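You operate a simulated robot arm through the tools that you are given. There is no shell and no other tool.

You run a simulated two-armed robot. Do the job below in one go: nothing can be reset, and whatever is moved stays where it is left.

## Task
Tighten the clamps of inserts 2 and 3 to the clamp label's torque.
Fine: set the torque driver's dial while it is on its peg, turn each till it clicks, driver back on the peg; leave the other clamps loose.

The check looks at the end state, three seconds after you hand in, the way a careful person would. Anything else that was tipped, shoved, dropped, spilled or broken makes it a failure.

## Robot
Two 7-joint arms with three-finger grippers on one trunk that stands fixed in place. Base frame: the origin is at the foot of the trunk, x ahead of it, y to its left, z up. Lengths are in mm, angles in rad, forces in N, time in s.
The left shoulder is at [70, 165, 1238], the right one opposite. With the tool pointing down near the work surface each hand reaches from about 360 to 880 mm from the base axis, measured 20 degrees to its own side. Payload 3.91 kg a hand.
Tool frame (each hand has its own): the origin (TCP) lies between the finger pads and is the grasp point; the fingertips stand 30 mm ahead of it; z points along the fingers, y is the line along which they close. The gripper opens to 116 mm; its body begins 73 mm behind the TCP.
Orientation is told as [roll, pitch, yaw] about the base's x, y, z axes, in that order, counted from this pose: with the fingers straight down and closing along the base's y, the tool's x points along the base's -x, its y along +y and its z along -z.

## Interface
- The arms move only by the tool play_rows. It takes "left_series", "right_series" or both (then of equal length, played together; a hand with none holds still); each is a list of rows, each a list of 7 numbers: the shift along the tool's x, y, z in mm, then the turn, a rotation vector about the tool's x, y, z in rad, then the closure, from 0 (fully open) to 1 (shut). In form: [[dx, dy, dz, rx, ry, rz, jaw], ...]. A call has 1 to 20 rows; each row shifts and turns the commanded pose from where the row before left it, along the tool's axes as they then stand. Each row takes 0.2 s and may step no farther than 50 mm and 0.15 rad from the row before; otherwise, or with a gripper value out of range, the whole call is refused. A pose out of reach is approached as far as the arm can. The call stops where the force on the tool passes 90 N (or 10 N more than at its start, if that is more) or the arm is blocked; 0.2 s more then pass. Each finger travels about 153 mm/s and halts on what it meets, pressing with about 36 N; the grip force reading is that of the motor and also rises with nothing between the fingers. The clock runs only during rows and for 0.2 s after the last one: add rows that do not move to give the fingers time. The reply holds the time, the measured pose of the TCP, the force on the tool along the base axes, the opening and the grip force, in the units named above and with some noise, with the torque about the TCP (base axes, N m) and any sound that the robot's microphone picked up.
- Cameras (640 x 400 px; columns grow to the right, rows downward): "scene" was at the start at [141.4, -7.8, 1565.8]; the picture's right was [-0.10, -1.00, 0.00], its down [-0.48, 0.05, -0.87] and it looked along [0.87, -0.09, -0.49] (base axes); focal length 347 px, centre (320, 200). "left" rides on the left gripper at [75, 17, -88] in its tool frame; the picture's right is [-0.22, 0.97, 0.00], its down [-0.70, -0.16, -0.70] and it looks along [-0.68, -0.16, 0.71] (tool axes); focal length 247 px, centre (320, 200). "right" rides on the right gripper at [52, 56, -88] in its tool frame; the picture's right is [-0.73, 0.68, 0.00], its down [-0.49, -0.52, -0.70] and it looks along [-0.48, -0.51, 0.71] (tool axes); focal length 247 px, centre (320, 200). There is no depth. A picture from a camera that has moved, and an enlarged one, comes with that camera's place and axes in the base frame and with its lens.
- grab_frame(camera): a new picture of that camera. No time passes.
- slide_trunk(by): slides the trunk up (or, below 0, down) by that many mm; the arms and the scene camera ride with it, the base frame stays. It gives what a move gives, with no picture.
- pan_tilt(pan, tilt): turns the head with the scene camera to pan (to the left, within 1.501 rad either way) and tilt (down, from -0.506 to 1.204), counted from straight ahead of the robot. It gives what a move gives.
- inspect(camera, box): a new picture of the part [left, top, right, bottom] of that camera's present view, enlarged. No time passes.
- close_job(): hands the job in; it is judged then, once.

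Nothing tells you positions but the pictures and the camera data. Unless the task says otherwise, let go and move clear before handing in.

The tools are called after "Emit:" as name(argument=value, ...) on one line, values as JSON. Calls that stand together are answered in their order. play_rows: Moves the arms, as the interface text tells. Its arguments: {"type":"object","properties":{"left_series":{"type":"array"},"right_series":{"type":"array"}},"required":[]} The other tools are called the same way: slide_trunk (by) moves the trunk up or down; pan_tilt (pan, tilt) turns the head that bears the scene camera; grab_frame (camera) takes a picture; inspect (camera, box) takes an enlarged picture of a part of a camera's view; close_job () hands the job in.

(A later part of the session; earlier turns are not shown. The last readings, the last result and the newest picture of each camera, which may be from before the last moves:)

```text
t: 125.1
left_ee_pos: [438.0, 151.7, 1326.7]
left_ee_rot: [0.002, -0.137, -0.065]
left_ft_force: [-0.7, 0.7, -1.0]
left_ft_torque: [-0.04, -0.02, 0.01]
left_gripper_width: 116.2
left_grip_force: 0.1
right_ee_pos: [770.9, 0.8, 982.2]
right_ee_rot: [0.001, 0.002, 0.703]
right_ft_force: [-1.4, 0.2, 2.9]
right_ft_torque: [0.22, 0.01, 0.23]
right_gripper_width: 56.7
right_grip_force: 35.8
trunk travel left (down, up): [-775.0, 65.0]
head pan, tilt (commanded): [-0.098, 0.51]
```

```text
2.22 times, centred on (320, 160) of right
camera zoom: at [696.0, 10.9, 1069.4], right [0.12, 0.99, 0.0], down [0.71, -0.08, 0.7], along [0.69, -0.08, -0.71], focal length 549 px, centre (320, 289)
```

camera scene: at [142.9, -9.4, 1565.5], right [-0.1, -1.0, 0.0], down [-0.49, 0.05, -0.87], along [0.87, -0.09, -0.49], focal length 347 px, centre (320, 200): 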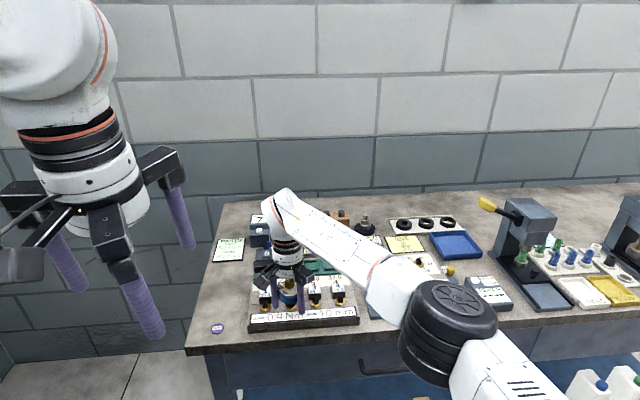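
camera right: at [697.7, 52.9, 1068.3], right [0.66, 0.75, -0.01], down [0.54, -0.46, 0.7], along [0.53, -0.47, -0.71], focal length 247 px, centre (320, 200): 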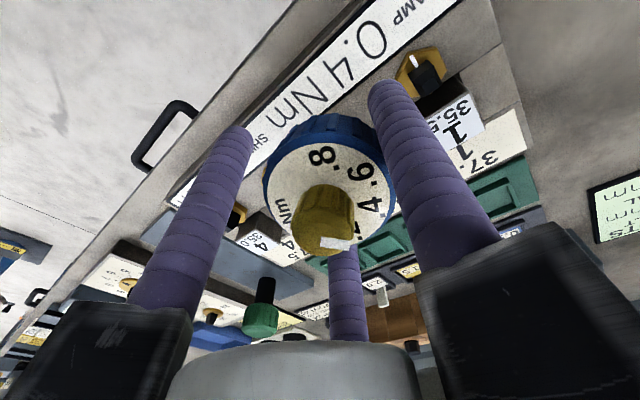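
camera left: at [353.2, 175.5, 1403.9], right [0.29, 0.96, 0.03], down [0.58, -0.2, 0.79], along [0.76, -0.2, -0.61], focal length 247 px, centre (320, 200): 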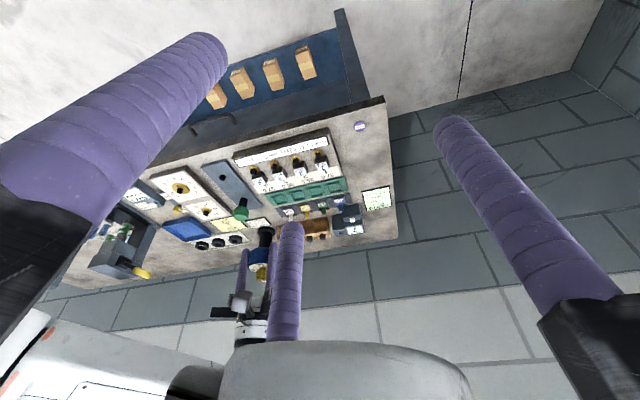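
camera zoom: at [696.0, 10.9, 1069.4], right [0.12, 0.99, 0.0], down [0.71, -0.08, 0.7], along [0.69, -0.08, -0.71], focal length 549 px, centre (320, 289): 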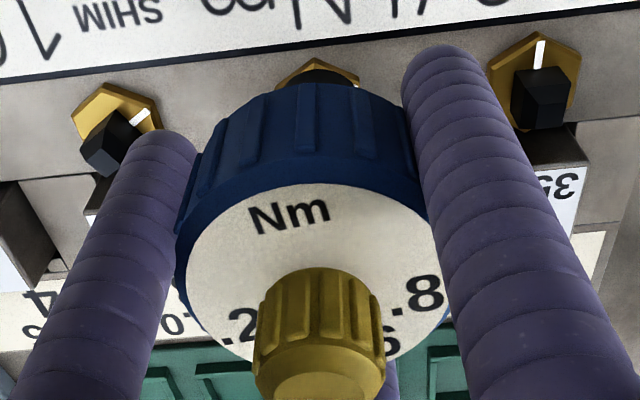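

The nut only advanced to about 64° and there is still no click, because the drive yields at slow speed and torque decays when I pause. I'll ratchet back further (yaw ≈ 2.0) and make one long, uninterrupted fast turn.

Emit:
play_rows(right_series=[[0, 0, 0, 0, 0, 0, 0.5], [0, 0, 0, 0, 0, 0, 0.4], [0, 0, 0, 0, 0, 0, 0.25], [0, 0, 0, 0, 0, -0.1, 0.15], [0, 0, 0, 0, 0, -0.12, 0.15], [0, 0, 0, 0, 0, -0.12, 0.15], [0, 0, 0, 0, 0, -0.12, 0.15], [0, 0, 0, 0, 0, -0.12, 0.15], [0, 0, 0, 0, 0, -0.12, 0.15], [0, 0, 0, 0, 0, -0.12, 0.15], [0, 0, 0, 0, 0, -0.12, 0.15], [0, 0, 0, 0, 0, -0.1, 0.15], [0, 0, 0, 0, 0, 0, 0.15], [0, 0, 0, 0, 0, 0, 0.15]])

Emit:
play_rows(right_series=[[0, 0, 0, 0, 0, -0.1, 0.15], [0, 0, 0, 0, 0, -0.1, 0.15], [0, 0, 0, 0, 0, 0, 0.15], [0, 0, 0, 0, 0, 0, 0.15], [0, 0, 0, 0, 0, 0, 0.15]])

Emit:
inspect(camera="right", box=[200, 40, 440, 240])

Emit:
grab_frame(camera="scene")

```text
t: 128.1
left_ee_pos: [437.9, 151.5, 1326.8]
left_ee_rot: [0.003, -0.139, -0.065]
left_ft_force: [0.7, -0.6, -0.2]
left_ft_torque: [0.0, -0.01, 0.0]
left_gripper_width: 116.1
left_grip_force: 0.2
right_ee_pos: [772.7, 0.9, 981.8]
right_ee_rot: [0.001, 0.001, 1.748]
right_ft_force: [0.4, 0.0, -0.1]
right_ft_torque: [-0.02, 0.03, 0.0]
right_gripper_width: 98.6
right_grip_force: 0.0
trunk travel left (down, up): [-775.0, 65.0]
head pan, tilt (commanded): [-0.098, 0.51]
```

```text
t: 129.3
left_ee_pos: [438.2, 151.3, 1327.3]
left_ee_rot: [0.003, -0.136, -0.064]
left_ft_force: [0.2, 0.0, -0.1]
left_ft_torque: [-0.03, 0.0, -0.02]
left_gripper_width: 116.2
left_grip_force: 0.0
right_ee_pos: [772.6, -0.0, 982.6]
right_ee_rot: [0.001, 0.0, 1.946]
right_ft_force: [-0.4, -1.0, -0.7]
right_ft_torque: [-0.03, 0.0, -0.01]
right_gripper_width: 98.6
right_grip_force: 0.0
trunk travel left (down, up): [-775.0, 65.0]
head pan, tilt (commanded): [-0.098, 0.51]
```

```text
2.00 times, centred on (320, 140) of right
camera zoom: at [739.6, -67.8, 1069.0], right [-0.9, 0.43, 0.0], down [0.31, 0.64, 0.7], along [0.3, 0.63, -0.71], focal length 494 px, centre (320, 320)
```

zoom: 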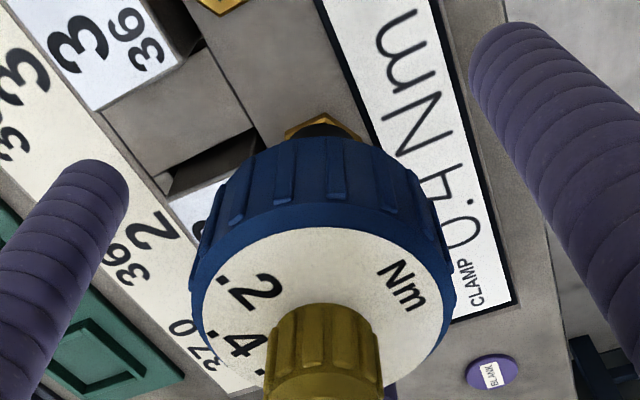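

```text
taken
camera scene: at [141.4, -7.7, 1565.8], right [-0.1, -1.0, 0.0], down [-0.49, 0.05, -0.87], along [0.87, -0.09, -0.49], focal length 347 px, centre (320, 200)
```

scene: 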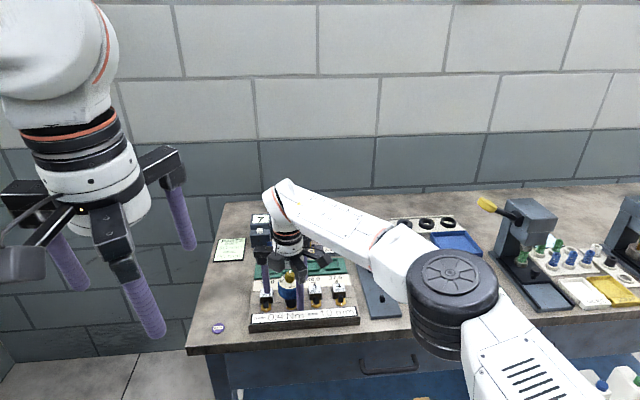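

Emit:
play_rows(right_series=[[0, 0, 0, 0, 0, 0, 0.3], [0, 0, 0, 0, 0, 0, 0.4], [0, 0, 0, 0, 0, 0, 0.46], [0, 0, 0, 0, 0, 0, 0.52], [0, 0, 0, 0, 0, 0, 0.7], [0, 0, 0, 0, 0, 0, 1.0], [0, 0, 0, 0, 0, 0, 1.0]])

Emit:
play_rows(right_series=[[0, 0, 0, 0, 0, 0.05, 1.0], [0, 0, 0, 0, 0, 0.1, 1.0], [0, 0, 0, 0, 0, 0.15, 1.0], [0, 0, 0, 0, 0, 0.15, 1.0], [0, 0, 0, 0, 0, 0.15, 1.0], [0, 0, 0, 0, 0, 0.15, 1.0], [0, 0, 0, 0, 0, 0.15, 1.0], [0, 0, 0, 0, 0, 0.15, 1.0]])

Emit:
inspect(camera="scene", box=[280, 290, 310, 312])

```text
t: 130.9
left_ee_pos: [436.9, 154.3, 1327.1]
left_ee_rot: [0.003, -0.138, -0.064]
left_ft_force: [0.9, 0.1, 0.5]
left_ft_torque: [-0.01, 0.0, 0.0]
left_gripper_width: 116.1
left_grip_force: 0.0
right_ee_pos: [771.6, 0.3, 981.6]
right_ee_rot: [0.002, 0.001, 1.948]
right_ft_force: [-0.6, 1.3, 0.6]
right_ft_torque: [0.1, 0.07, -0.03]
right_gripper_width: 56.8
right_grip_force: 36.1
trunk travel left (down, up): [-775.0, 65.0]
head pan, tilt (commanded): [-0.098, 0.51]
```

```text
t: 132.7
left_ee_pos: [438.0, 152.2, 1325.8]
left_ee_rot: [0.002, -0.137, -0.065]
left_ft_force: [-0.3, -0.2, 0.1]
left_ft_torque: [-0.04, -0.01, -0.03]
left_gripper_width: 115.9
left_grip_force: 0.0
right_ee_pos: [772.8, 1.3, 980.4]
right_ee_rot: [0.002, 0.001, 0.895]
right_ft_force: [3.3, 3.9, 0.5]
right_ft_torque: [0.11, -0.06, 0.28]
right_gripper_width: 56.8
right_grip_force: 36.0
trunk travel left (down, up): [-775.0, 65.0]
head pan, tilt (commanded): [-0.098, 0.51]
```

```text
16.00 times, centred on (295, 301) of scene
camera zoom: at [142.1, -6.9, 1565.7], right [-0.1, -1.0, 0.0], down [-0.49, 0.05, -0.87], along [0.87, -0.09, -0.49], focal length 5551 px, centre (720, -1416)
```

zoom: 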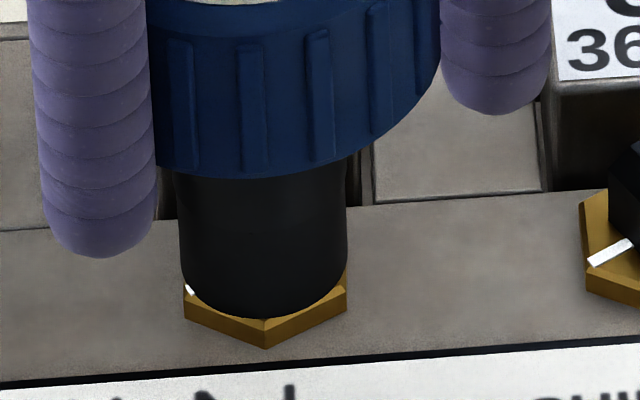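

Still no click and the nut did not advance. I'll test whether axial pressure changes the transmitted torque while turning.

Emit:
play_rows(right_series=[[0, 0, 1.5, 0, 0, 0.05, 1.0], [0, 0, 1.0, 0, 0, 0.08, 1.0], [0, 0, 0, 0, 0, 0.08, 1.0]])

Emit:
inspect(camera="scene", box=[280, 290, 310, 312])

```text
t: 133.5
left_ee_pos: [436.7, 153.1, 1328.2]
left_ee_rot: [0.0, -0.139, -0.064]
left_ft_force: [0.1, 1.2, -0.5]
left_ft_torque: [0.0, 0.02, -0.02]
left_gripper_width: 115.9
left_grip_force: 0.0
right_ee_pos: [771.7, 0.3, 980.3]
right_ee_rot: [-0.003, 0.0, 0.686]
right_ft_force: [5.2, 4.9, 17.7]
right_ft_torque: [0.33, -0.12, 0.22]
right_gripper_width: 56.5
right_grip_force: 36.2
trunk travel left (down, up): [-775.0, 65.0]
head pan, tilt (commanded): [-0.098, 0.51]
```

```text
16.00 times, centred on (295, 301) of scene
camera zoom: at [139.8, -6.8, 1566.2], right [-0.1, -1.0, 0.0], down [-0.48, 0.05, -0.87], along [0.87, -0.09, -0.49], focal length 5551 px, centre (720, -1416)
```

zoom: 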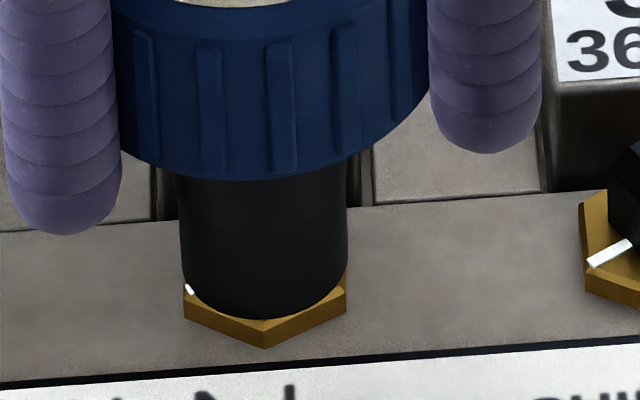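

Emit:
play_rows(right_series=[[0, 0, -2.2, 0, 0, 0, 1.0], [0, 0, 0, 0, 0, 0, 0.5], [0, 0, 0, 0, 0, 0, 0.4], [0, 0, 0, 0, 0, 0, 0.25], [0, 0, 0, 0, 0, -0.1, 0.15], [0, 0, 0, 0, 0, -0.12, 0.15], [0, 0, 0, 0, 0, -0.12, 0.15], [0, 0, 0, 0, 0, -0.12, 0.15], [0, 0, 0, 0, 0, -0.12, 0.15], [0, 0, 0, 0, 0, -0.12, 0.15], [0, 0, 0, 0, 0, -0.12, 0.15], [0, 0, 0, 0, 0, -0.12, 0.15], [0, 0, 0, 0, 0, -0.12, 0.15], [0, 0, 0, 0, 0, -0.12, 0.15], [0, 0, 0, 0, 0, -0.1, 0.15], [0, 0, 0, 0, 0, 0, 0.15], [0, 0, 0, 0, 0, 0, 0.15]])

Emit:
inspect(camera="right", box=[200, 40, 440, 240])

Emit:
inspect(camera="scene", box=[265, 250, 325, 312])

```text
t: 137.1
left_ee_pos: [438.1, 152.7, 1327.7]
left_ee_rot: [0.005, -0.139, -0.064]
left_ft_force: [0.4, -0.5, -0.7]
left_ft_torque: [0.0, 0.01, 0.01]
left_gripper_width: 116.1
left_grip_force: 0.1
right_ee_pos: [772.2, 0.3, 981.4]
right_ee_rot: [0.002, 0.001, 1.97]
right_ft_force: [0.4, -0.8, 0.3]
right_ft_torque: [0.0, 0.02, 0.0]
right_gripper_width: 98.6
right_grip_force: 0.1
trunk travel left (down, up): [-775.0, 65.0]
head pan, tilt (commanded): [-0.098, 0.51]
```

```text
2.00 times, centred on (320, 140) of right
camera zoom: at [741.0, -68.2, 1068.9], right [-0.91, 0.41, 0.0], down [0.29, 0.65, 0.7], along [0.29, 0.64, -0.71], focal length 494 px, centre (320, 320)
```

zoom: 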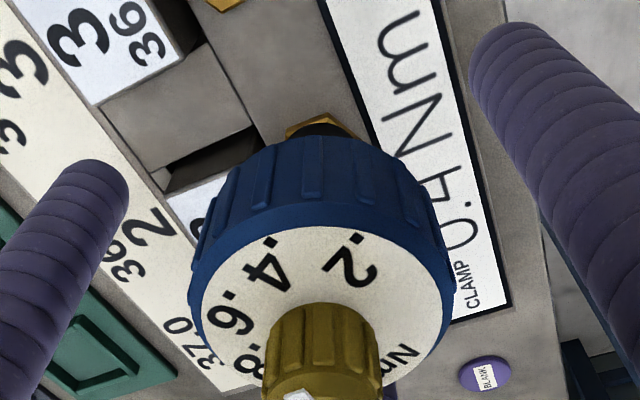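

```text
6.45 times, centred on (295, 281) of scene
camera zoom: at [141.4, -7.6, 1565.8], right [-0.1, -1.0, 0.0], down [-0.49, 0.05, -0.87], along [0.87, -0.09, -0.49], focal length 2238 px, centre (481, -323)
```

zoom: 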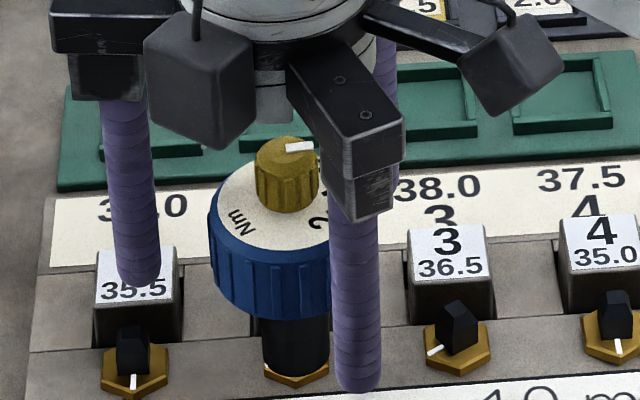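

Emit:
inspect(camera="scene", box=[280, 262, 304, 286])

Emit:
inspect(camera="right", box=[270, 140, 370, 250])

Emit:
inspect(camera="left", box=[270, 150, 330, 200])

```text
16.00 times, centred on (292, 274) of scene
camera zoom: at [141.4, -7.6, 1565.8], right [-0.1, -1.0, 0.0], down [-0.49, 0.05, -0.87], along [0.87, -0.09, -0.49], focal length 5551 px, centre (768, -984)
```

zoom: 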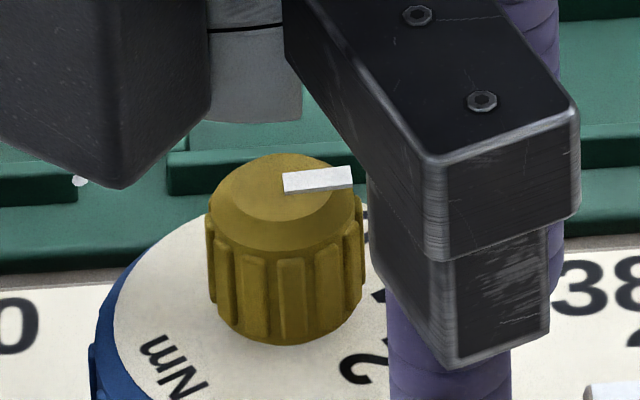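

```text
3.64 times, centred on (320, 195) of right
camera zoom: at [741.0, -68.2, 1068.9], right [-0.91, 0.41, 0.0], down [0.29, 0.65, 0.7], along [0.29, 0.64, -0.71], focal length 898 px, centre (320, 218)
```

zoom: 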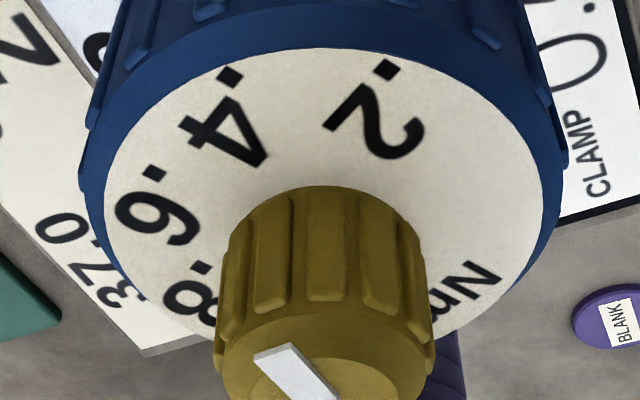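

```text
8.00 times, centred on (300, 175) of left
camera zoom: at [353.2, 175.6, 1403.6], right [0.28, 0.96, 0.03], down [0.58, -0.2, 0.79], along [0.76, -0.2, -0.61], focal length 1976 px, centre (480, 400)
```

zoom: 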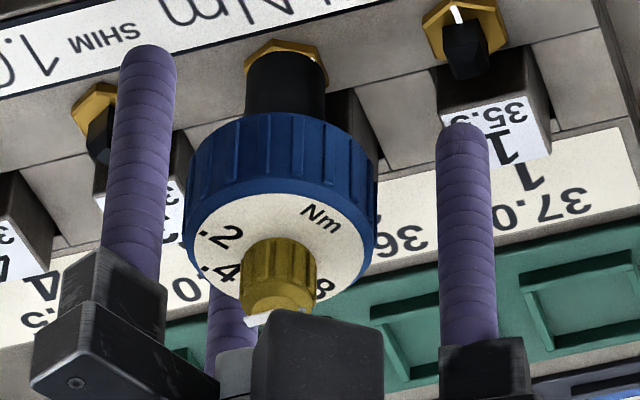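

The dial still reads .4. I'll grip again and do a fast burst, then sample how the torque decays so I can estimate the true peak torque.

Emit:
play_rows(right_series=[[0, 0, 0, 0, 0, 0, 0.3], [0, 0, 0, 0, 0, 0, 0.4], [0, 0, 0, 0, 0, 0, 0.46], [0, 0, 0, 0, 0, 0, 0.52], [0, 0, 0, 0, 0, 0, 0.7], [0, 0, 0, 0, 0, 0, 1.0], [0, 0, 0, 0, 0, 0, 1.0]])

Emit:
play_rows(right_series=[[0, 0, 0, 0, 0, 0.1, 1.0], [0, 0, 0, 0, 0, 0.15, 1.0], [0, 0, 0, 0, 0, 0.15, 1.0], [0, 0, 0, 0, 0, 0.15, 1.0], [0, 0, 0, 0, 0, 0.15, 1.0]])

Emit:
play_rows(right_series=[[0, 0, 0, 0, 0, 0, 1.0]])

Emit:
play_rows(right_series=[[0, 0, 0, 0, 0, 0, 1.0]])

Emit:
play_rows(right_series=[[0, 0, 0, 0, 0, 0, 1.0]])

```text
t: 138.7
left_ee_pos: [438.4, 151.9, 1327.1]
left_ee_rot: [0.004, -0.137, -0.064]
left_ft_force: [-0.5, -0.3, 0.9]
left_ft_torque: [0.0, -0.01, 0.0]
left_gripper_width: 116.0
left_grip_force: 0.0
right_ee_pos: [771.7, 1.6, 980.9]
right_ee_rot: [0.001, -0.001, 1.968]
right_ft_force: [-1.4, 1.3, 0.0]
right_ft_torque: [0.04, 0.06, 0.01]
right_gripper_width: 56.9
right_grip_force: 35.7
trunk travel left (down, up): [-775.0, 65.0]
head pan, tilt (commanded): [-0.098, 0.51]
```

```text
t: 139.9
left_ee_pos: [439.5, 153.1, 1327.9]
left_ee_rot: [0.002, -0.137, -0.065]
left_ft_force: [-0.2, 0.3, -0.1]
left_ft_torque: [0.01, -0.02, -0.02]
left_gripper_width: 116.1
left_grip_force: 0.1
right_ee_pos: [770.8, 0.6, 979.7]
right_ee_rot: [0.003, 0.0, 1.265]
right_ft_force: [0.4, 4.0, -0.6]
right_ft_torque: [0.12, -0.08, 0.29]
right_gripper_width: 56.7
right_grip_force: 36.3
trunk travel left (down, up): [-775.0, 65.0]
head pan, tilt (commanded): [-0.098, 0.51]
```

```text
t: 140.3
left_ee_pos: [438.6, 153.1, 1325.9]
left_ee_rot: [0.003, -0.137, -0.065]
left_ft_force: [1.1, -0.3, 0.1]
left_ft_torque: [0.0, -0.02, 0.03]
left_gripper_width: 116.1
left_grip_force: 0.2
right_ee_pos: [771.7, 1.9, 981.8]
right_ee_rot: [0.002, -0.001, 1.267]
right_ft_force: [0.6, 5.0, -0.7]
right_ft_torque: [0.18, -0.06, 0.19]
right_gripper_width: 56.6
right_grip_force: 36.2
trunk travel left (down, up): [-775.0, 65.0]
head pan, tilt (commanded): [-0.098, 0.51]
```

```text
t: 140.7
left_ee_pos: [437.9, 153.5, 1326.6]
left_ee_rot: [0.004, -0.136, -0.064]
left_ft_force: [-0.1, -0.4, -0.8]
left_ft_torque: [0.03, 0.0, -0.01]
left_gripper_width: 116.0
left_grip_force: 0.1
right_ee_pos: [771.6, 1.2, 982.3]
right_ee_rot: [0.002, 0.001, 1.269]
right_ft_force: [0.5, 3.8, -0.1]
right_ft_torque: [0.25, -0.07, 0.08]
right_gripper_width: 56.6
right_grip_force: 36.1
trunk travel left (down, up): [-775.0, 65.0]
head pan, tilt (commanded): [-0.098, 0.51]
```

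```text
t: 141.1
left_ee_pos: [438.2, 152.8, 1326.6]
left_ee_rot: [0.002, -0.137, -0.064]
left_ft_force: [-0.6, 0.3, 0.0]
left_ft_torque: [0.01, 0.0, -0.01]
left_gripper_width: 116.0
left_grip_force: 0.0
right_ee_pos: [772.0, 0.3, 980.9]
right_ee_rot: [0.002, 0.003, 1.269]
right_ft_force: [0.6, 4.7, 0.7]
right_ft_torque: [0.25, -0.07, 0.05]
right_gripper_width: 56.5
right_grip_force: 35.7
trunk travel left (down, up): [-775.0, 65.0]
head pan, tilt (commanded): [-0.098, 0.51]
```

Emit:
play_rows(right_series=[[0, 0, -4, 0, 0, -0.03, 1.0], [0, 0, -8, 0, 0, 0, 1.0], [0, 0, -12, 0, 0, 0, 1.0], [0, 0, -6, 0, 0, 0, 1.0], [0, 0, 0, 0, 0, 0, 1.0], [0, 0, 0, 0, 0, 0, 1.0]])

Emit:
inspect(camera="scene", box=[275, 275, 315, 312])

Emit:
inspect(camera="right", box=[290, 60, 350, 110])

```text
t: 142.5
left_ee_pos: [437.6, 151.7, 1326.3]
left_ee_rot: [0.003, -0.139, -0.063]
left_ft_force: [0.0, -0.5, -0.6]
left_ft_torque: [0.0, -0.01, -0.02]
left_gripper_width: 115.9
left_grip_force: 0.0
right_ee_pos: [772.1, -0.5, 1010.8]
right_ee_rot: [0.002, -0.001, 1.298]
right_ft_force: [0.5, 0.9, -2.3]
right_ft_torque: [-0.04, -0.03, 0.01]
right_gripper_width: 56.8
right_grip_force: 36.0
trunk travel left (down, up): [-775.0, 65.0]
head pan, tilt (commanded): [-0.098, 0.51]
```

```text
10.81 times, centred on (295, 294) of scene
camera zoom: at [141.8, -7.7, 1565.7], right [-0.1, -1.0, 0.0], down [-0.49, 0.05, -0.87], along [0.87, -0.09, -0.49], focal length 3751 px, centre (590, -811)
```

zoom: 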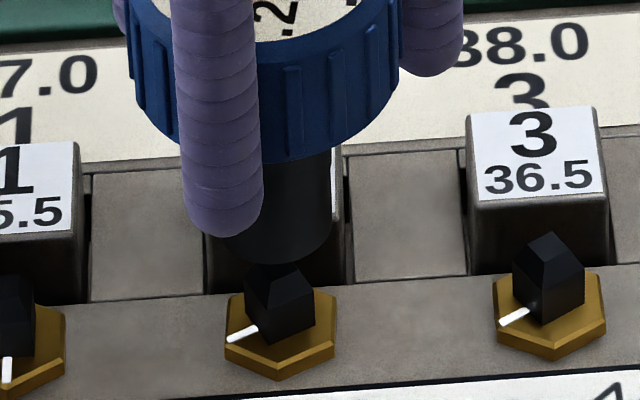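

```text
8.00 times, centred on (320, 85) of right
camera zoom: at [704.8, -33.4, 1098.5], right [-0.46, 0.89, 0.0], down [0.64, 0.33, 0.7], along [0.62, 0.32, -0.72], focal length 1976 px, centre (320, 1120)
```

zoom: 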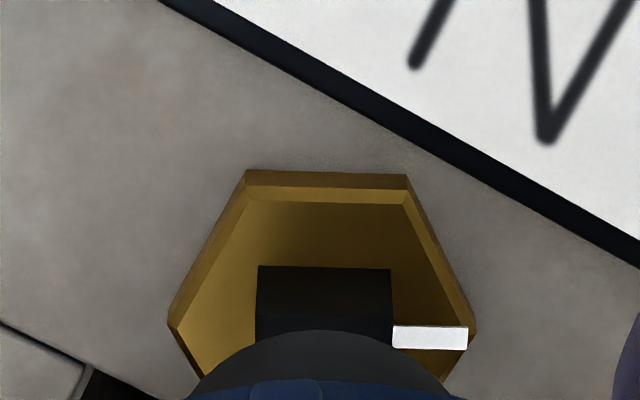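

Emit:
play_rows(right_series=[[0, 0, 0, 0, 0, -0.14, 1.0], [0, 0, 0, 0, 0, -0.14, 1.0], [0, 0, 0, 0, 0, -0.14, 1.0], [0, 0, 0, 0, 0, -0.14, 1.0], [0, 0, 0, 0, 0, -0.14, 1.0], [0, 0, 0, 0, 0, 0, 1.0], [0, 0, 5, 0, 0, 0, 1.0], [0, 0, 5, 0, 0, 0, 1.0], [0, 0, 3, 0, 0, 0, 1.0], [0, 0, 0, 0, 0, 0, 1.0]])

Emit:
play_rows(right_series=[[0, 0, 2, 0, 0, 0, 1.0], [0, 0, 2, 0, 0, 0, 1.0], [0, 0, 0, 0, 0, 0, 1.0]])

```text
t: 144.7
left_ee_pos: [438.1, 152.5, 1325.6]
left_ee_rot: [0.004, -0.138, -0.065]
left_ft_force: [-0.5, 0.1, 0.2]
left_ft_torque: [0.01, 0.01, 0.0]
left_gripper_width: 116.0
left_grip_force: 0.1
right_ee_pos: [771.9, 0.6, 998.0]
right_ee_rot: [0.001, 0.002, 1.999]
right_ft_force: [-0.6, -1.1, -2.4]
right_ft_torque: [0.0, -0.01, -0.01]
right_gripper_width: 56.8
right_grip_force: 35.9
trunk travel left (down, up): [-775.0, 65.0]
head pan, tilt (commanded): [-0.098, 0.51]
```

```text
t: 145.5
left_ee_pos: [436.5, 152.6, 1328.4]
left_ee_rot: [0.003, -0.138, -0.064]
left_ft_force: [1.6, 0.2, 0.7]
left_ft_torque: [0.01, 0.0, -0.01]
left_gripper_width: 116.2
left_grip_force: 0.1
right_ee_pos: [772.1, 0.3, 995.5]
right_ee_rot: [0.0, 0.001, 1.999]
right_ft_force: [0.5, 1.4, 5.1]
right_ft_torque: [0.11, -0.03, 0.0]
right_gripper_width: 56.7
right_grip_force: 36.2
trunk travel left (down, up): [-775.0, 65.0]
head pan, tilt (commanded): [-0.098, 0.51]
```

The socket is square and jams when misaligned. That means the handle slips on the collar through a real clutch, and only a long continuous turn will hold the full torque. I'll realign, reseat, and then do one long, steady, uninterrupted turn.

Emit:
play_rows(right_series=[[0, 0, -2, 0, 0, 0.14, 1.0], [0, 0, 0, 0, 0, 0.14, 1.0], [0, 0, 0, 0, 0, 0.14, 1.0], [0, 0, 0, 0, 0, 0.14, 1.0], [0, 0, 0, 0, 0, 0.14, 1.0], [0, 0, 0, 0, 0, 0, 1.0], [0, 0, 3, 0, 0, 0, 1.0], [0, 0, 3, 0, 0, 0, 1.0], [0, 0, 0, 0, 0, 0, 1.0]])

Emit:
play_rows(right_series=[[0, 0, 3, 0, 0, 0, 1.0], [0, 0, 3, 0, 0, 0, 1.0], [0, 0, 2, 0, 0, 0, 1.0], [0, 0, 0, 0, 0, 0, 1.0]])

```text
t: 147.5
left_ee_pos: [437.7, 152.4, 1326.8]
left_ee_rot: [0.003, -0.138, -0.065]
left_ft_force: [-0.4, -0.4, -0.4]
left_ft_torque: [0.0, -0.02, -0.01]
left_gripper_width: 115.9
left_grip_force: 0.1
right_ee_pos: [771.3, 2.0, 988.3]
right_ee_rot: [0.001, -0.001, 1.296]
right_ft_force: [-0.4, -1.0, -0.8]
right_ft_torque: [-0.07, -0.01, -0.01]
right_gripper_width: 56.9
right_grip_force: 36.4
trunk travel left (down, up): [-775.0, 65.0]
head pan, tilt (commanded): [-0.098, 0.51]
```

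```text
t: 148.5
left_ee_pos: [435.7, 152.7, 1326.6]
left_ee_rot: [0.003, -0.139, -0.065]
left_ft_force: [0.0, 0.4, 0.1]
left_ft_torque: [-0.03, -0.01, 0.0]
left_gripper_width: 115.9
left_grip_force: 0.1
right_ee_pos: [770.3, 0.9, 981.7]
right_ee_rot: [0.002, 0.002, 1.297]
right_ft_force: [-2.7, 0.5, -1.4]
right_ft_torque: [0.04, 0.09, -0.01]
right_gripper_width: 56.6
right_grip_force: 36.3
trunk travel left (down, up): [-775.0, 65.0]
head pan, tilt (commanded): [-0.098, 0.51]
```

Emit:
play_rows(right_series=[[0, 0, 0.5, 0, 0, 0, 0.5], [0, 0, 0, 0, 0, 0, 0.4], [0, 0, 0, 0, 0, 0, 0.25], [0, 0, 0, 0, 0, -0.1, 0.15], [0, 0, 0, 0, 0, -0.12, 0.15], [0, 0, 0, 0, 0, -0.12, 0.15], [0, 0, 0, 0, 0, -0.12, 0.15], [0, 0, 0, 0, 0, -0.12, 0.15], [0, 0, 0, 0, 0, -0.12, 0.15], [0, 0, 0, 0, 0, -0.05, 0.15], [0, 0, 0, 0, 0, 0, 0.15], [0, 0, 0, 0, 0, 0, 0.3], [0, 0, 0, 0, 0, 0, 0.4], [0, 0, 0, 0, 0, 0, 0.46], [0, 0, 0, 0, 0, 0, 0.52], [0, 0, 0, 0, 0, 0, 0.7], [0, 0, 0, 0, 0, 0, 1.0], [0, 0, 0, 0, 0, 0, 1.0]])

Emit:
play_rows(right_series=[[0, 0, 0, 0, 0, 0.07, 1.0], [0, 0, 0, 0, 0, 0.07, 1.0], [0, 0, 0, 0, 0, 0.07, 1.0], [0, 0, 0, 0, 0, 0.07, 1.0], [0, 0, 0, 0, 0, 0.07, 1.0], [0, 0, 0, 0, 0, 0.07, 1.0], [0, 0, 0, 0, 0, 0.07, 1.0], [0, 0, 0, 0, 0, 0.07, 1.0], [0, 0, 0, 0, 0, 0.07, 1.0], [0, 0, 0, 0, 0, 0.07, 1.0], [0, 0, 0, 0, 0, 0.07, 1.0], [0, 0, 0, 0, 0, 0.07, 1.0], [0, 0, 0, 0, 0, 0.07, 1.0], [0, 0, 0, 0, 0, 0.07, 1.0], [0, 0, 0, 0, 0, 0.07, 1.0], [0, 0, 0, 0, 0, 0.07, 1.0]])

Emit:
inspect(camera="scene", box=[280, 290, 310, 312])

```text
t: 152.3
left_ee_pos: [438.5, 151.4, 1326.8]
left_ee_rot: [0.002, -0.136, -0.064]
left_ft_force: [0.3, -0.2, 0.2]
left_ft_torque: [0.0, 0.02, 0.02]
left_gripper_width: 116.0
left_grip_force: 0.1
right_ee_pos: [771.4, 1.0, 982.1]
right_ee_rot: [0.001, 0.0, 2.05]
right_ft_force: [-0.3, -0.1, 1.0]
right_ft_torque: [0.0, 0.0, 0.01]
right_gripper_width: 56.8
right_grip_force: 36.1
trunk travel left (down, up): [-775.0, 65.0]
head pan, tilt (commanded): [-0.098, 0.51]
```

```text
t: 155.7
left_ee_pos: [437.4, 152.0, 1328.1]
left_ee_rot: [0.004, -0.137, -0.063]
left_ft_force: [-0.1, -0.6, 0.5]
left_ft_torque: [0.02, 0.01, 0.01]
left_gripper_width: 116.2
left_grip_force: 0.0
right_ee_pos: [771.5, 0.7, 981.0]
right_ee_rot: [0.002, 0.001, 0.927]
right_ft_force: [-4.0, 1.5, 3.6]
right_ft_torque: [-0.04, 0.1, 0.24]
right_gripper_width: 56.7
right_grip_force: 36.2
trunk travel left (down, up): [-775.0, 65.0]
head pan, tilt (commanded): [-0.098, 0.51]
```

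```text
16.00 times, centred on (295, 301) of scene
camera zoom: at [140.2, -7.3, 1565.9], right [-0.1, -1.0, 0.0], down [-0.48, 0.05, -0.87], along [0.87, -0.09, -0.49], focal length 5551 px, centre (720, -1416)
```

zoom: 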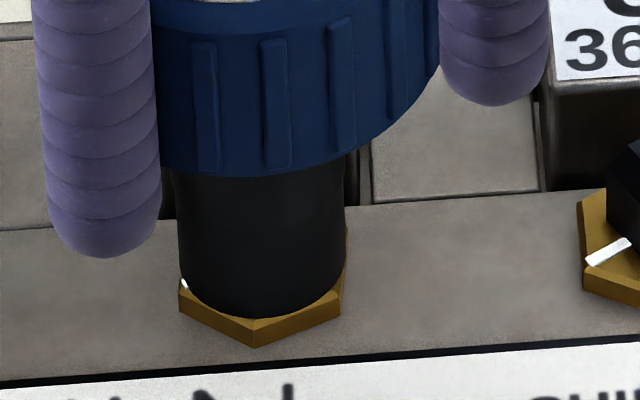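

The steady sweep advanced nut 2 to about 71°, so sustained moderate turning is what works. I'm continuing steadily at a slower rate.

Emit:
play_rows(right_series=[[0, 0, 0, 0, 0, 0.04, 1.0], [0, 0, 0, 0, 0, 0.04, 1.0], [0, 0, 0, 0, 0, 0.04, 1.0], [0, 0, 0, 0, 0, 0.04, 1.0], [0, 0, 0, 0, 0, 0.04, 1.0], [0, 0, 0, 0, 0, 0.04, 1.0], [0, 0, 0, 0, 0, 0.04, 1.0], [0, 0, 0, 0, 0, 0.04, 1.0], [0, 0, 0, 0, 0, 0.04, 1.0], [0, 0, 0, 0, 0, 0.04, 1.0]])

Emit:
inspect(camera="scene", box=[280, 290, 310, 312])

```text
t: 157.9
left_ee_pos: [436.8, 152.0, 1327.5]
left_ee_rot: [0.003, -0.138, -0.065]
left_ft_force: [-0.1, -0.4, -0.7]
left_ft_torque: [0.01, -0.01, 0.01]
left_gripper_width: 116.0
left_grip_force: 0.2
right_ee_pos: [770.8, 0.8, 981.7]
right_ee_rot: [-0.001, -0.001, 0.528]
right_ft_force: [-1.5, 3.4, 4.1]
right_ft_torque: [0.04, -0.02, 0.26]
right_gripper_width: 57.1
right_grip_force: 36.1
trunk travel left (down, up): [-775.0, 65.0]
head pan, tilt (commanded): [-0.098, 0.51]
```

```text
16.00 times, centred on (295, 301) of scene
camera zoom: at [140.7, -7.2, 1565.9], right [-0.1, -1.0, 0.0], down [-0.49, 0.05, -0.87], along [0.87, -0.09, -0.49], focal length 5551 px, centre (720, -1416)
```

zoom: 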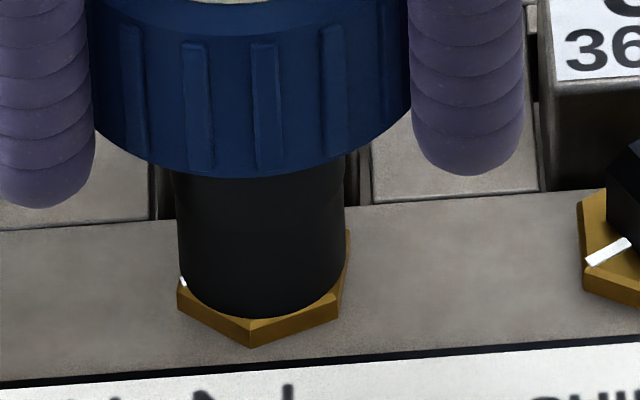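

Emit:
play_rows(right_series=[[0, 0, 0, 0, 0, 0, 0.5], [0, 0, 0, 0, 0, 0, 0.4], [0, 0, 0, 0, 0, 0, 0.25], [0, 0, 0, 0, 0, -0.1, 0.15], [0, 0, 0, 0, 0, -0.13, 0.15], [0, 0, 0, 0, 0, -0.13, 0.15], [0, 0, 0, 0, 0, -0.13, 0.15], [0, 0, 0, 0, 0, -0.13, 0.15], [0, 0, 0, 0, 0, -0.13, 0.15], [0, 0, 0, 0, 0, -0.13, 0.15], [0, 0, 0, 0, 0, -0.13, 0.15], [0, 0, 0, 0, 0, -0.13, 0.15], [0, 0, 0, 0, 0, -0.13, 0.15], [0, 0, 0, 0, 0, -0.13, 0.15], [0, 0, 0, 0, 0, -0.13, 0.15], [0, 0, 0, 0, 0, -0.07, 0.15], [0, 0, 0, 0, 0, 0, 0.15], [0, 0, 0, 0, 0, 0, 0.3]])

Emit:
play_rows(right_series=[[0, 0, 0, 0, 0, 0, 0.4], [0, 0, 0, 0, 0, 0, 0.46], [0, 0, 0, 0, 0, 0, 0.52], [0, 0, 0, 0, 0, 0, 0.7], [0, 0, 0, 0, 0, 0, 1.0], [0, 0, 0, 0, 0, 0, 1.0]])

Emit:
inspect(camera="right", box=[200, 40, 440, 240])

```text
t: 161.7
left_ee_pos: [436.6, 153.4, 1326.9]
left_ee_rot: [0.004, -0.138, -0.065]
left_ft_force: [0.1, -0.8, -0.1]
left_ft_torque: [-0.01, 0.01, 0.01]
left_gripper_width: 115.9
left_grip_force: 0.1
right_ee_pos: [772.2, 1.4, 981.7]
right_ee_rot: [0.002, 0.0, 2.13]
right_ft_force: [-1.0, 0.0, -0.2]
right_ft_torque: [0.0, 0.01, 0.02]
right_gripper_width: 81.1
right_grip_force: 0.0
trunk travel left (down, up): [-775.0, 65.0]
head pan, tilt (commanded): [-0.098, 0.51]
```

```text
t: 163.1
left_ee_pos: [437.8, 152.0, 1326.7]
left_ee_rot: [0.002, -0.139, -0.064]
left_ft_force: [0.0, -0.6, 1.7]
left_ft_torque: [0.01, 0.02, 0.01]
left_gripper_width: 115.8
left_grip_force: 0.1
right_ee_pos: [771.4, 0.8, 981.5]
right_ee_rot: [0.002, -0.002, 2.128]
right_ft_force: [-2.0, -0.8, -0.4]
right_ft_torque: [0.02, 0.08, -0.02]
right_gripper_width: 56.8
right_grip_force: 36.1
trunk travel left (down, up): [-775.0, 65.0]
head pan, tilt (commanded): [-0.098, 0.51]
```

```text
2.00 times, centred on (320, 140) of right
camera zoom: at [752.6, -72.1, 1069.4], right [-0.97, 0.26, 0.0], down [0.19, 0.69, 0.7], along [0.18, 0.68, -0.71], focal length 494 px, centre (320, 320)
```

zoom: 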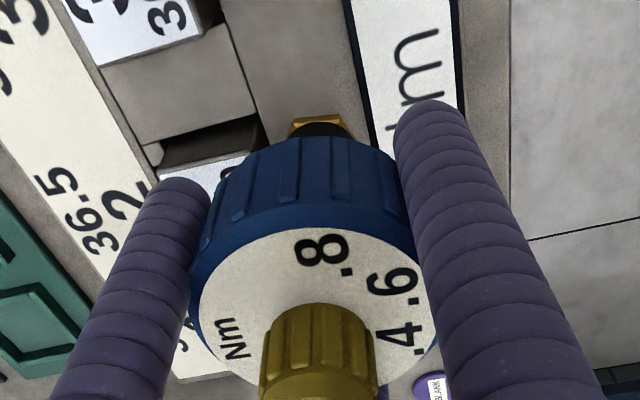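

Emit:
play_rows(right_series=[[0, 0, 0, 0, 0, 0.06, 1.0], [0, 0, 0, 0, 0, 0.06, 1.0], [0, 0, 0, 0, 0, 0.06, 1.0], [0, 0, 0, 0, 0, 0.06, 1.0], [0, 0, 0, 0, 0, 0.06, 1.0], [0, 0, 0, 0, 0, 0.06, 1.0], [0, 0, 0, 0, 0, 0.06, 1.0], [0, 0, 0, 0, 0, 0.06, 1.0], [0, 0, 0, 0, 0, 0.06, 1.0], [0, 0, 0, 0, 0, 0.06, 1.0], [0, 0, 0, 0, 0, 0.06, 1.0], [0, 0, 0, 0, 0, 0.06, 1.0], [0, 0, 0, 0, 0, 0.06, 1.0], [0, 0, 0, 0, 0, 0.06, 1.0], [0, 0, 0, 0, 0, 0.06, 1.0], [0, 0, 0, 0, 0, 0.06, 1.0], [0, 0, 0, 0, 0, 0.06, 1.0], [0, 0, 0, 0, 0, 0.06, 1.0], [0, 0, 0, 0, 0, 0.06, 1.0], [0, 0, 0, 0, 0, 0.06, 1.0]])

Emit:
inspect(camera="scene", box=[280, 290, 310, 312])

```text
t: 167.3
left_ee_pos: [437.5, 153.1, 1326.4]
left_ee_rot: [0.005, -0.138, -0.064]
left_ft_force: [-0.4, -0.3, 0.0]
left_ft_torque: [-0.03, 0.02, 0.02]
left_gripper_width: 116.1
left_grip_force: 0.0
right_ee_pos: [771.6, 0.0, 981.9]
right_ee_rot: [0.0, 0.001, 0.926]
right_ft_force: [-0.1, 1.3, 3.0]
right_ft_torque: [-0.06, -0.1, 0.28]
right_gripper_width: 56.9
right_grip_force: 36.8
trunk travel left (down, up): [-775.0, 65.0]
head pan, tilt (commanded): [-0.098, 0.51]
```

```text
16.00 times, centred on (295, 301) of scene
camera zoom: at [141.0, -7.4, 1565.8], right [-0.1, -1.0, 0.0], down [-0.49, 0.05, -0.87], along [0.87, -0.09, -0.49], focal length 5551 px, centre (720, -1416)
```

zoom: 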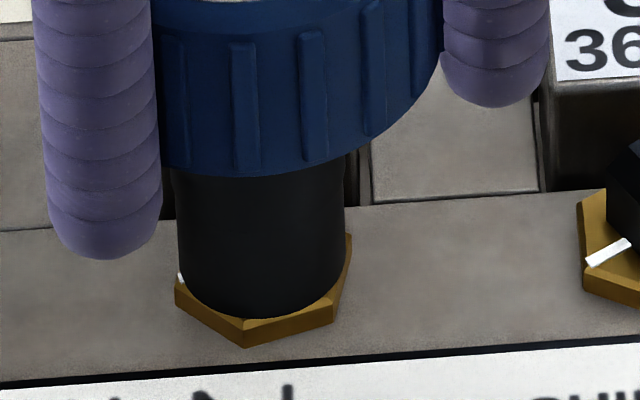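

Nut 2 is now at about 76° and still creeping tighter. I'll repeat the steady sweep.

Emit:
play_rows(right_series=[[0, 0, 0, 0, 0, 0.06, 1.0], [0, 0, 0, 0, 0, 0.06, 1.0], [0, 0, 0, 0, 0, 0.06, 1.0], [0, 0, 0, 0, 0, 0.06, 1.0], [0, 0, 0, 0, 0, 0.06, 1.0], [0, 0, 0, 0, 0, 0.06, 1.0], [0, 0, 0, 0, 0, 0.06, 1.0]])

Emit:
inspect(camera="scene", box=[280, 290, 310, 312])

Emit:
play_rows(right_series=[[0, 0, 0, 0, 0, 0, 0.5], [0, 0, 0, 0, 0, 0, 0.4], [0, 0, 0, 0, 0, 0, 0.25], [0, 0, 0, 0, 0, -0.1, 0.15], [0, 0, 0, 0, 0, -0.13, 0.15], [0, 0, 0, 0, 0, -0.13, 0.15], [0, 0, 0, 0, 0, -0.13, 0.15], [0, 0, 0, 0, 0, -0.13, 0.15], [0, 0, 0, 0, 0, -0.13, 0.15], [0, 0, 0, 0, 0, -0.13, 0.15], [0, 0, 0, 0, 0, -0.13, 0.15], [0, 0, 0, 0, 0, -0.13, 0.15], [0, 0, 0, 0, 0, -0.13, 0.15], [0, 0, 0, 0, 0, -0.13, 0.15], [0, 0, 0, 0, 0, -0.13, 0.15], [0, 0, 0, 0, 0, -0.13, 0.15], [0, 0, 0, 0, 0, 0, 0.15], [0, 0, 0, 0, 0, 0, 0.3]])

Emit:
play_rows(right_series=[[0, 0, 0, 0, 0, 0, 0.4], [0, 0, 0, 0, 0, 0, 0.46], [0, 0, 0, 0, 0, 0, 0.52], [0, 0, 0, 0, 0, 0, 0.7], [0, 0, 0, 0, 0, 0, 1.0], [0, 0, 0, 0, 0, 0, 1.0]])

```text
t: 168.9
left_ee_pos: [437.6, 152.3, 1327.4]
left_ee_rot: [0.004, -0.139, -0.065]
left_ft_force: [-0.7, -0.1, 0.5]
left_ft_torque: [-0.01, -0.01, -0.03]
left_gripper_width: 115.7
left_grip_force: 0.1
right_ee_pos: [771.6, 0.9, 982.0]
right_ee_rot: [0.001, 0.001, 0.507]
right_ft_force: [0.6, 1.9, 3.2]
right_ft_torque: [-0.04, -0.26, 0.27]
right_gripper_width: 57.0
right_grip_force: 35.8
trunk travel left (down, up): [-775.0, 65.0]
head pan, tilt (commanded): [-0.098, 0.51]
```

```text
16.00 times, centred on (295, 301) of scene
camera zoom: at [141.2, -7.3, 1565.8], right [-0.1, -1.0, 0.0], down [-0.49, 0.05, -0.87], along [0.87, -0.09, -0.49], focal length 5551 px, centre (720, -1416)
```

zoom: 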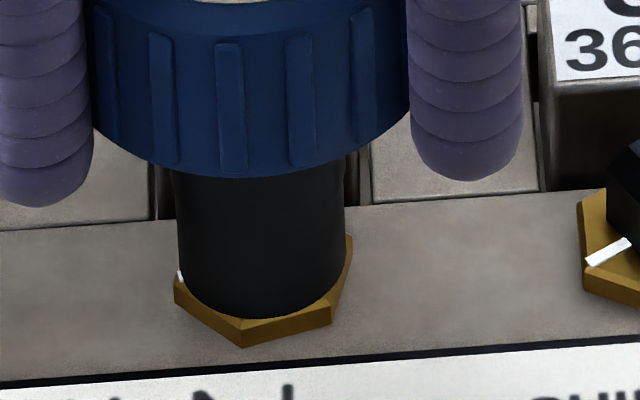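

```text
t: 172.7
left_ee_pos: [438.3, 151.6, 1327.0]
left_ee_rot: [0.004, -0.137, -0.066]
left_ft_force: [1.1, -0.5, 0.6]
left_ft_torque: [-0.02, 0.0, -0.05]
left_gripper_width: 115.9
left_grip_force: 0.1
right_ee_pos: [771.2, -0.8, 981.3]
right_ee_rot: [0.004, 0.0, 2.17]
right_ft_force: [0.0, 0.5, 0.6]
right_ft_torque: [-0.01, -0.01, 0.01]
right_gripper_width: 81.5
right_grip_force: 0.0
trunk travel left (down, up): [-775.0, 65.0]
head pan, tilt (commanded): [-0.098, 0.51]
```

```text
t: 174.1
left_ee_pos: [438.2, 151.6, 1326.2]
left_ee_rot: [0.003, -0.137, -0.065]
left_ft_force: [0.1, 0.0, 0.0]
left_ft_torque: [-0.02, 0.02, 0.0]
left_gripper_width: 116.1
left_grip_force: 0.0
right_ee_pos: [771.4, 0.2, 979.9]
right_ee_rot: [0.002, 0.002, 2.169]
right_ft_force: [1.1, 0.9, 0.3]
right_ft_torque: [0.04, -0.02, -0.02]
right_gripper_width: 56.6
right_grip_force: 36.1
trunk travel left (down, up): [-775.0, 65.0]
head pan, tilt (commanded): [-0.098, 0.51]
```

The clutch slips at roughly 0.35 N·m without a click, and nut 2 just creeps. I'll test the driver on its own peg, which is rigid, to learn how the clutch and dial behave before touching the clamps again. Carrying it back now.

Emit:
play_rows(right_series=[[0, 0, -5, 0, 0, -0.03, 1.0], [0, 0, -15, 0, 0, 0, 1.0], [0, 0, -25, 0, 0, 0, 1.0], [0, 0, -40, 0, 0, 0, 1.0], [0, 0, 0, 0, 0, 0.13, 1.0], [0, 0, 0, 0, 0, 0.13, 1.0], [37.4, 11.93, 0, 0, 0, 0, 1.0], [37.4, 11.93, 0, 0, 0, 0, 1.0], [37.4, 11.93, 0, 0, 0, 0, 1.0], [37.4, 11.93, 0, 0, 0, 0, 1.0], [37.4, 11.93, 0, 0, 0, 0, 1.0], [37.4, 11.93, 0, 0, 0, 0, 1.0], [0, 0, 0, 0, 0, 0, 1.0], [0, 0, 0, 0, 0, 0, 1.0], [0, 0, 0, 0, 0, 0, 1.0], [0, 0, 0, 0, 0, 0, 1.0]])

Emit:
grab_frame(camera="scene")

Emit:
inspect(camera="right", box=[260, 20, 380, 120])

Emit:
inspect(camera="scene", box=[250, 270, 360, 330])

```text
t: 177.5
left_ee_pos: [437.2, 152.5, 1326.9]
left_ee_rot: [0.003, -0.138, -0.064]
left_ft_force: [-1.0, -0.1, 0.1]
left_ft_torque: [-0.03, 0.02, 0.05]
left_gripper_width: 116.3
left_grip_force: 0.2
right_ee_pos: [785.5, -237.7, 1065.5]
right_ee_rot: [0.003, 0.0, 1.939]
right_ft_force: [0.2, 0.1, -2.3]
right_ft_torque: [-0.01, 0.03, 0.01]
right_gripper_width: 56.6
right_grip_force: 35.7
trunk travel left (down, up): [-775.0, 65.0]
head pan, tilt (commanded): [-0.098, 0.51]
```

```text
taken
camera scene: at [141.8, -7.4, 1565.7], right [-0.1, -1.0, 0.0], down [-0.49, 0.05, -0.87], along [0.87, -0.09, -0.49], focal length 347 px, centre (320, 200)
```

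scene: 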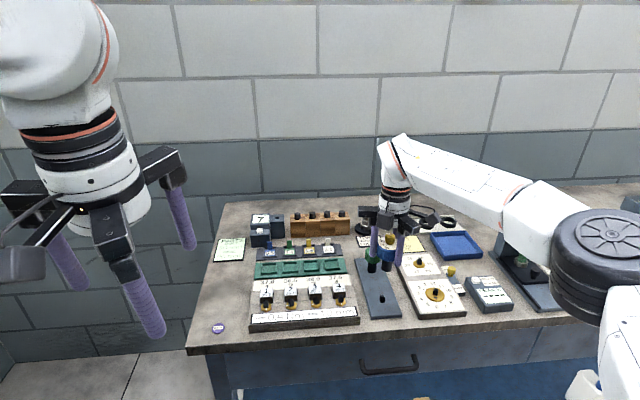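

```text
4.00 times, centred on (320, 70) of right
camera zoom: at [752.1, -304.5, 1153.6], right [-0.9, 0.44, 0.0], down [0.31, 0.64, 0.7], along [0.31, 0.63, -0.72], focal length 988 px, centre (320, 720)
```

zoom: 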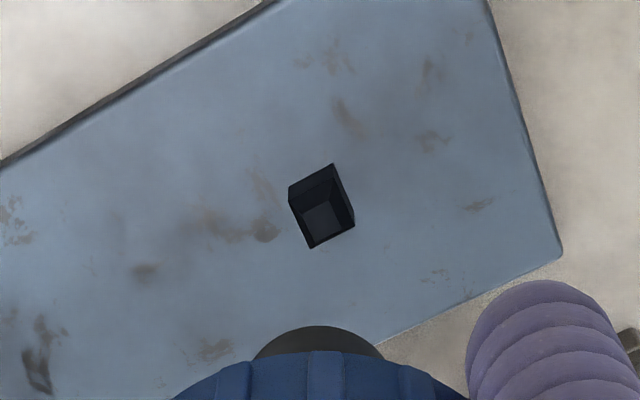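

```text
5.82 times, centred on (305, 300) of scene
camera zoom: at [141.8, -7.4, 1565.7], right [-0.1, -1.0, 0.0], down [-0.49, 0.05, -0.87], along [0.87, -0.09, -0.49], focal length 2019 px, centre (407, -382)
```

zoom: 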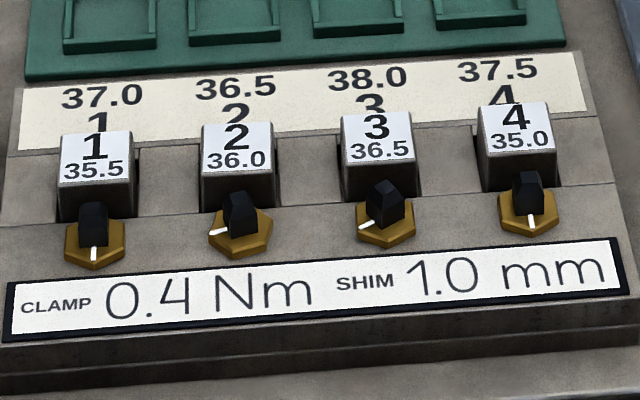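

Emit:
play_rows(right_series=[[0, 0, 0, 0, 0, 0, 1.0], [0, 0, 0, 0, 0, 0, 1.0], [0, 0, 0, 0, 0, 0, 1.0]])

Emit:
play_rows(right_series=[[0, 0, 0, 0, 0, 0, 1.0]])

Emit:
play_rows(right_series=[[0, 0, 0, 0, 0, 0, 1.0]])

Emit:
inspect(camera="right", box=[300, 55, 340, 105])

Emit:
inspect(camera="scene", box=[360, 240, 410, 310])

```text
t: 178.3
left_ee_pos: [437.2, 152.1, 1326.5]
left_ee_rot: [0.004, -0.137, -0.065]
left_ft_force: [-0.5, 0.3, -0.4]
left_ft_torque: [0.06, 0.0, -0.01]
left_gripper_width: 116.3
left_grip_force: 0.1
right_ee_pos: [785.6, -236.7, 1066.2]
right_ee_rot: [0.002, 0.0, 1.94]
right_ft_force: [0.1, -0.5, -3.0]
right_ft_torque: [0.01, 0.0, -0.01]
right_gripper_width: 56.6
right_grip_force: 36.0
trunk travel left (down, up): [-775.0, 65.0]
head pan, tilt (commanded): [-0.098, 0.51]
```

```text
t: 178.7
left_ee_pos: [438.6, 152.1, 1326.6]
left_ee_rot: [0.003, -0.137, -0.066]
left_ft_force: [-0.1, -0.2, 0.0]
left_ft_torque: [-0.01, 0.0, -0.01]
left_gripper_width: 115.8
left_grip_force: 0.1
right_ee_pos: [784.4, -237.4, 1065.8]
right_ee_rot: [0.002, -0.001, 1.94]
right_ft_force: [-0.8, -0.6, -2.3]
right_ft_torque: [-0.02, 0.02, -0.01]
right_gripper_width: 56.8
right_grip_force: 36.1
trunk travel left (down, up): [-775.0, 65.0]
head pan, tilt (commanded): [-0.098, 0.51]
```

```text
t: 179.1
left_ee_pos: [437.2, 152.2, 1326.0]
left_ee_rot: [0.004, -0.138, -0.064]
left_ft_force: [0.0, 0.3, -0.3]
left_ft_torque: [-0.01, 0.04, 0.01]
left_gripper_width: 116.4
left_grip_force: 0.0
right_ee_pos: [784.8, -236.6, 1064.5]
right_ee_rot: [0.001, -0.001, 1.941]
right_ft_force: [0.5, -0.3, -1.6]
right_ft_torque: [-0.02, -0.02, -0.02]
right_gripper_width: 56.8
right_grip_force: 36.4
trunk travel left (down, up): [-775.0, 65.0]
head pan, tilt (commanded): [-0.098, 0.51]
```

```text
8.00 times, centred on (320, 80) of right
camera zoom: at [752.1, -304.7, 1153.5], right [-0.9, 0.44, 0.0], down [0.31, 0.64, 0.7], along [0.31, 0.63, -0.71], focal length 1976 px, centre (320, 1160)
```

zoom: 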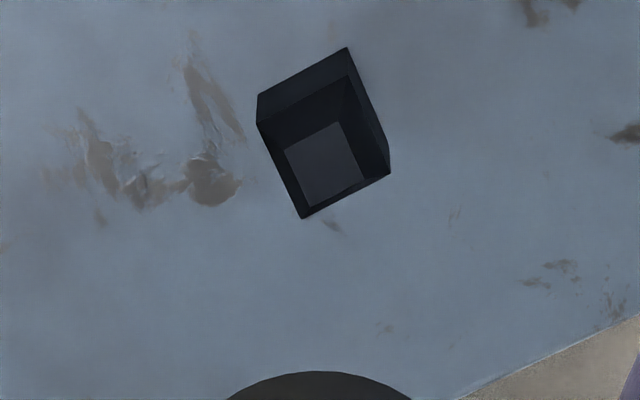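

```text
5.71 times, centred on (385, 275) of scene
camera zoom: at [141.8, -7.8, 1565.7], right [-0.1, -1.0, 0.0], down [-0.49, 0.05, -0.87], along [0.87, -0.09, -0.49], focal length 1983 px, centre (-51, -229)
```

zoom: 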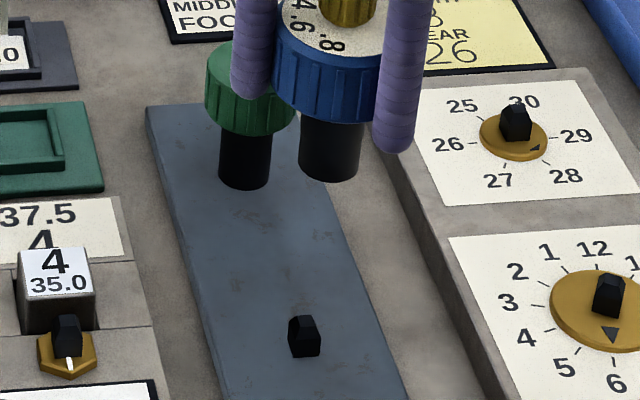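

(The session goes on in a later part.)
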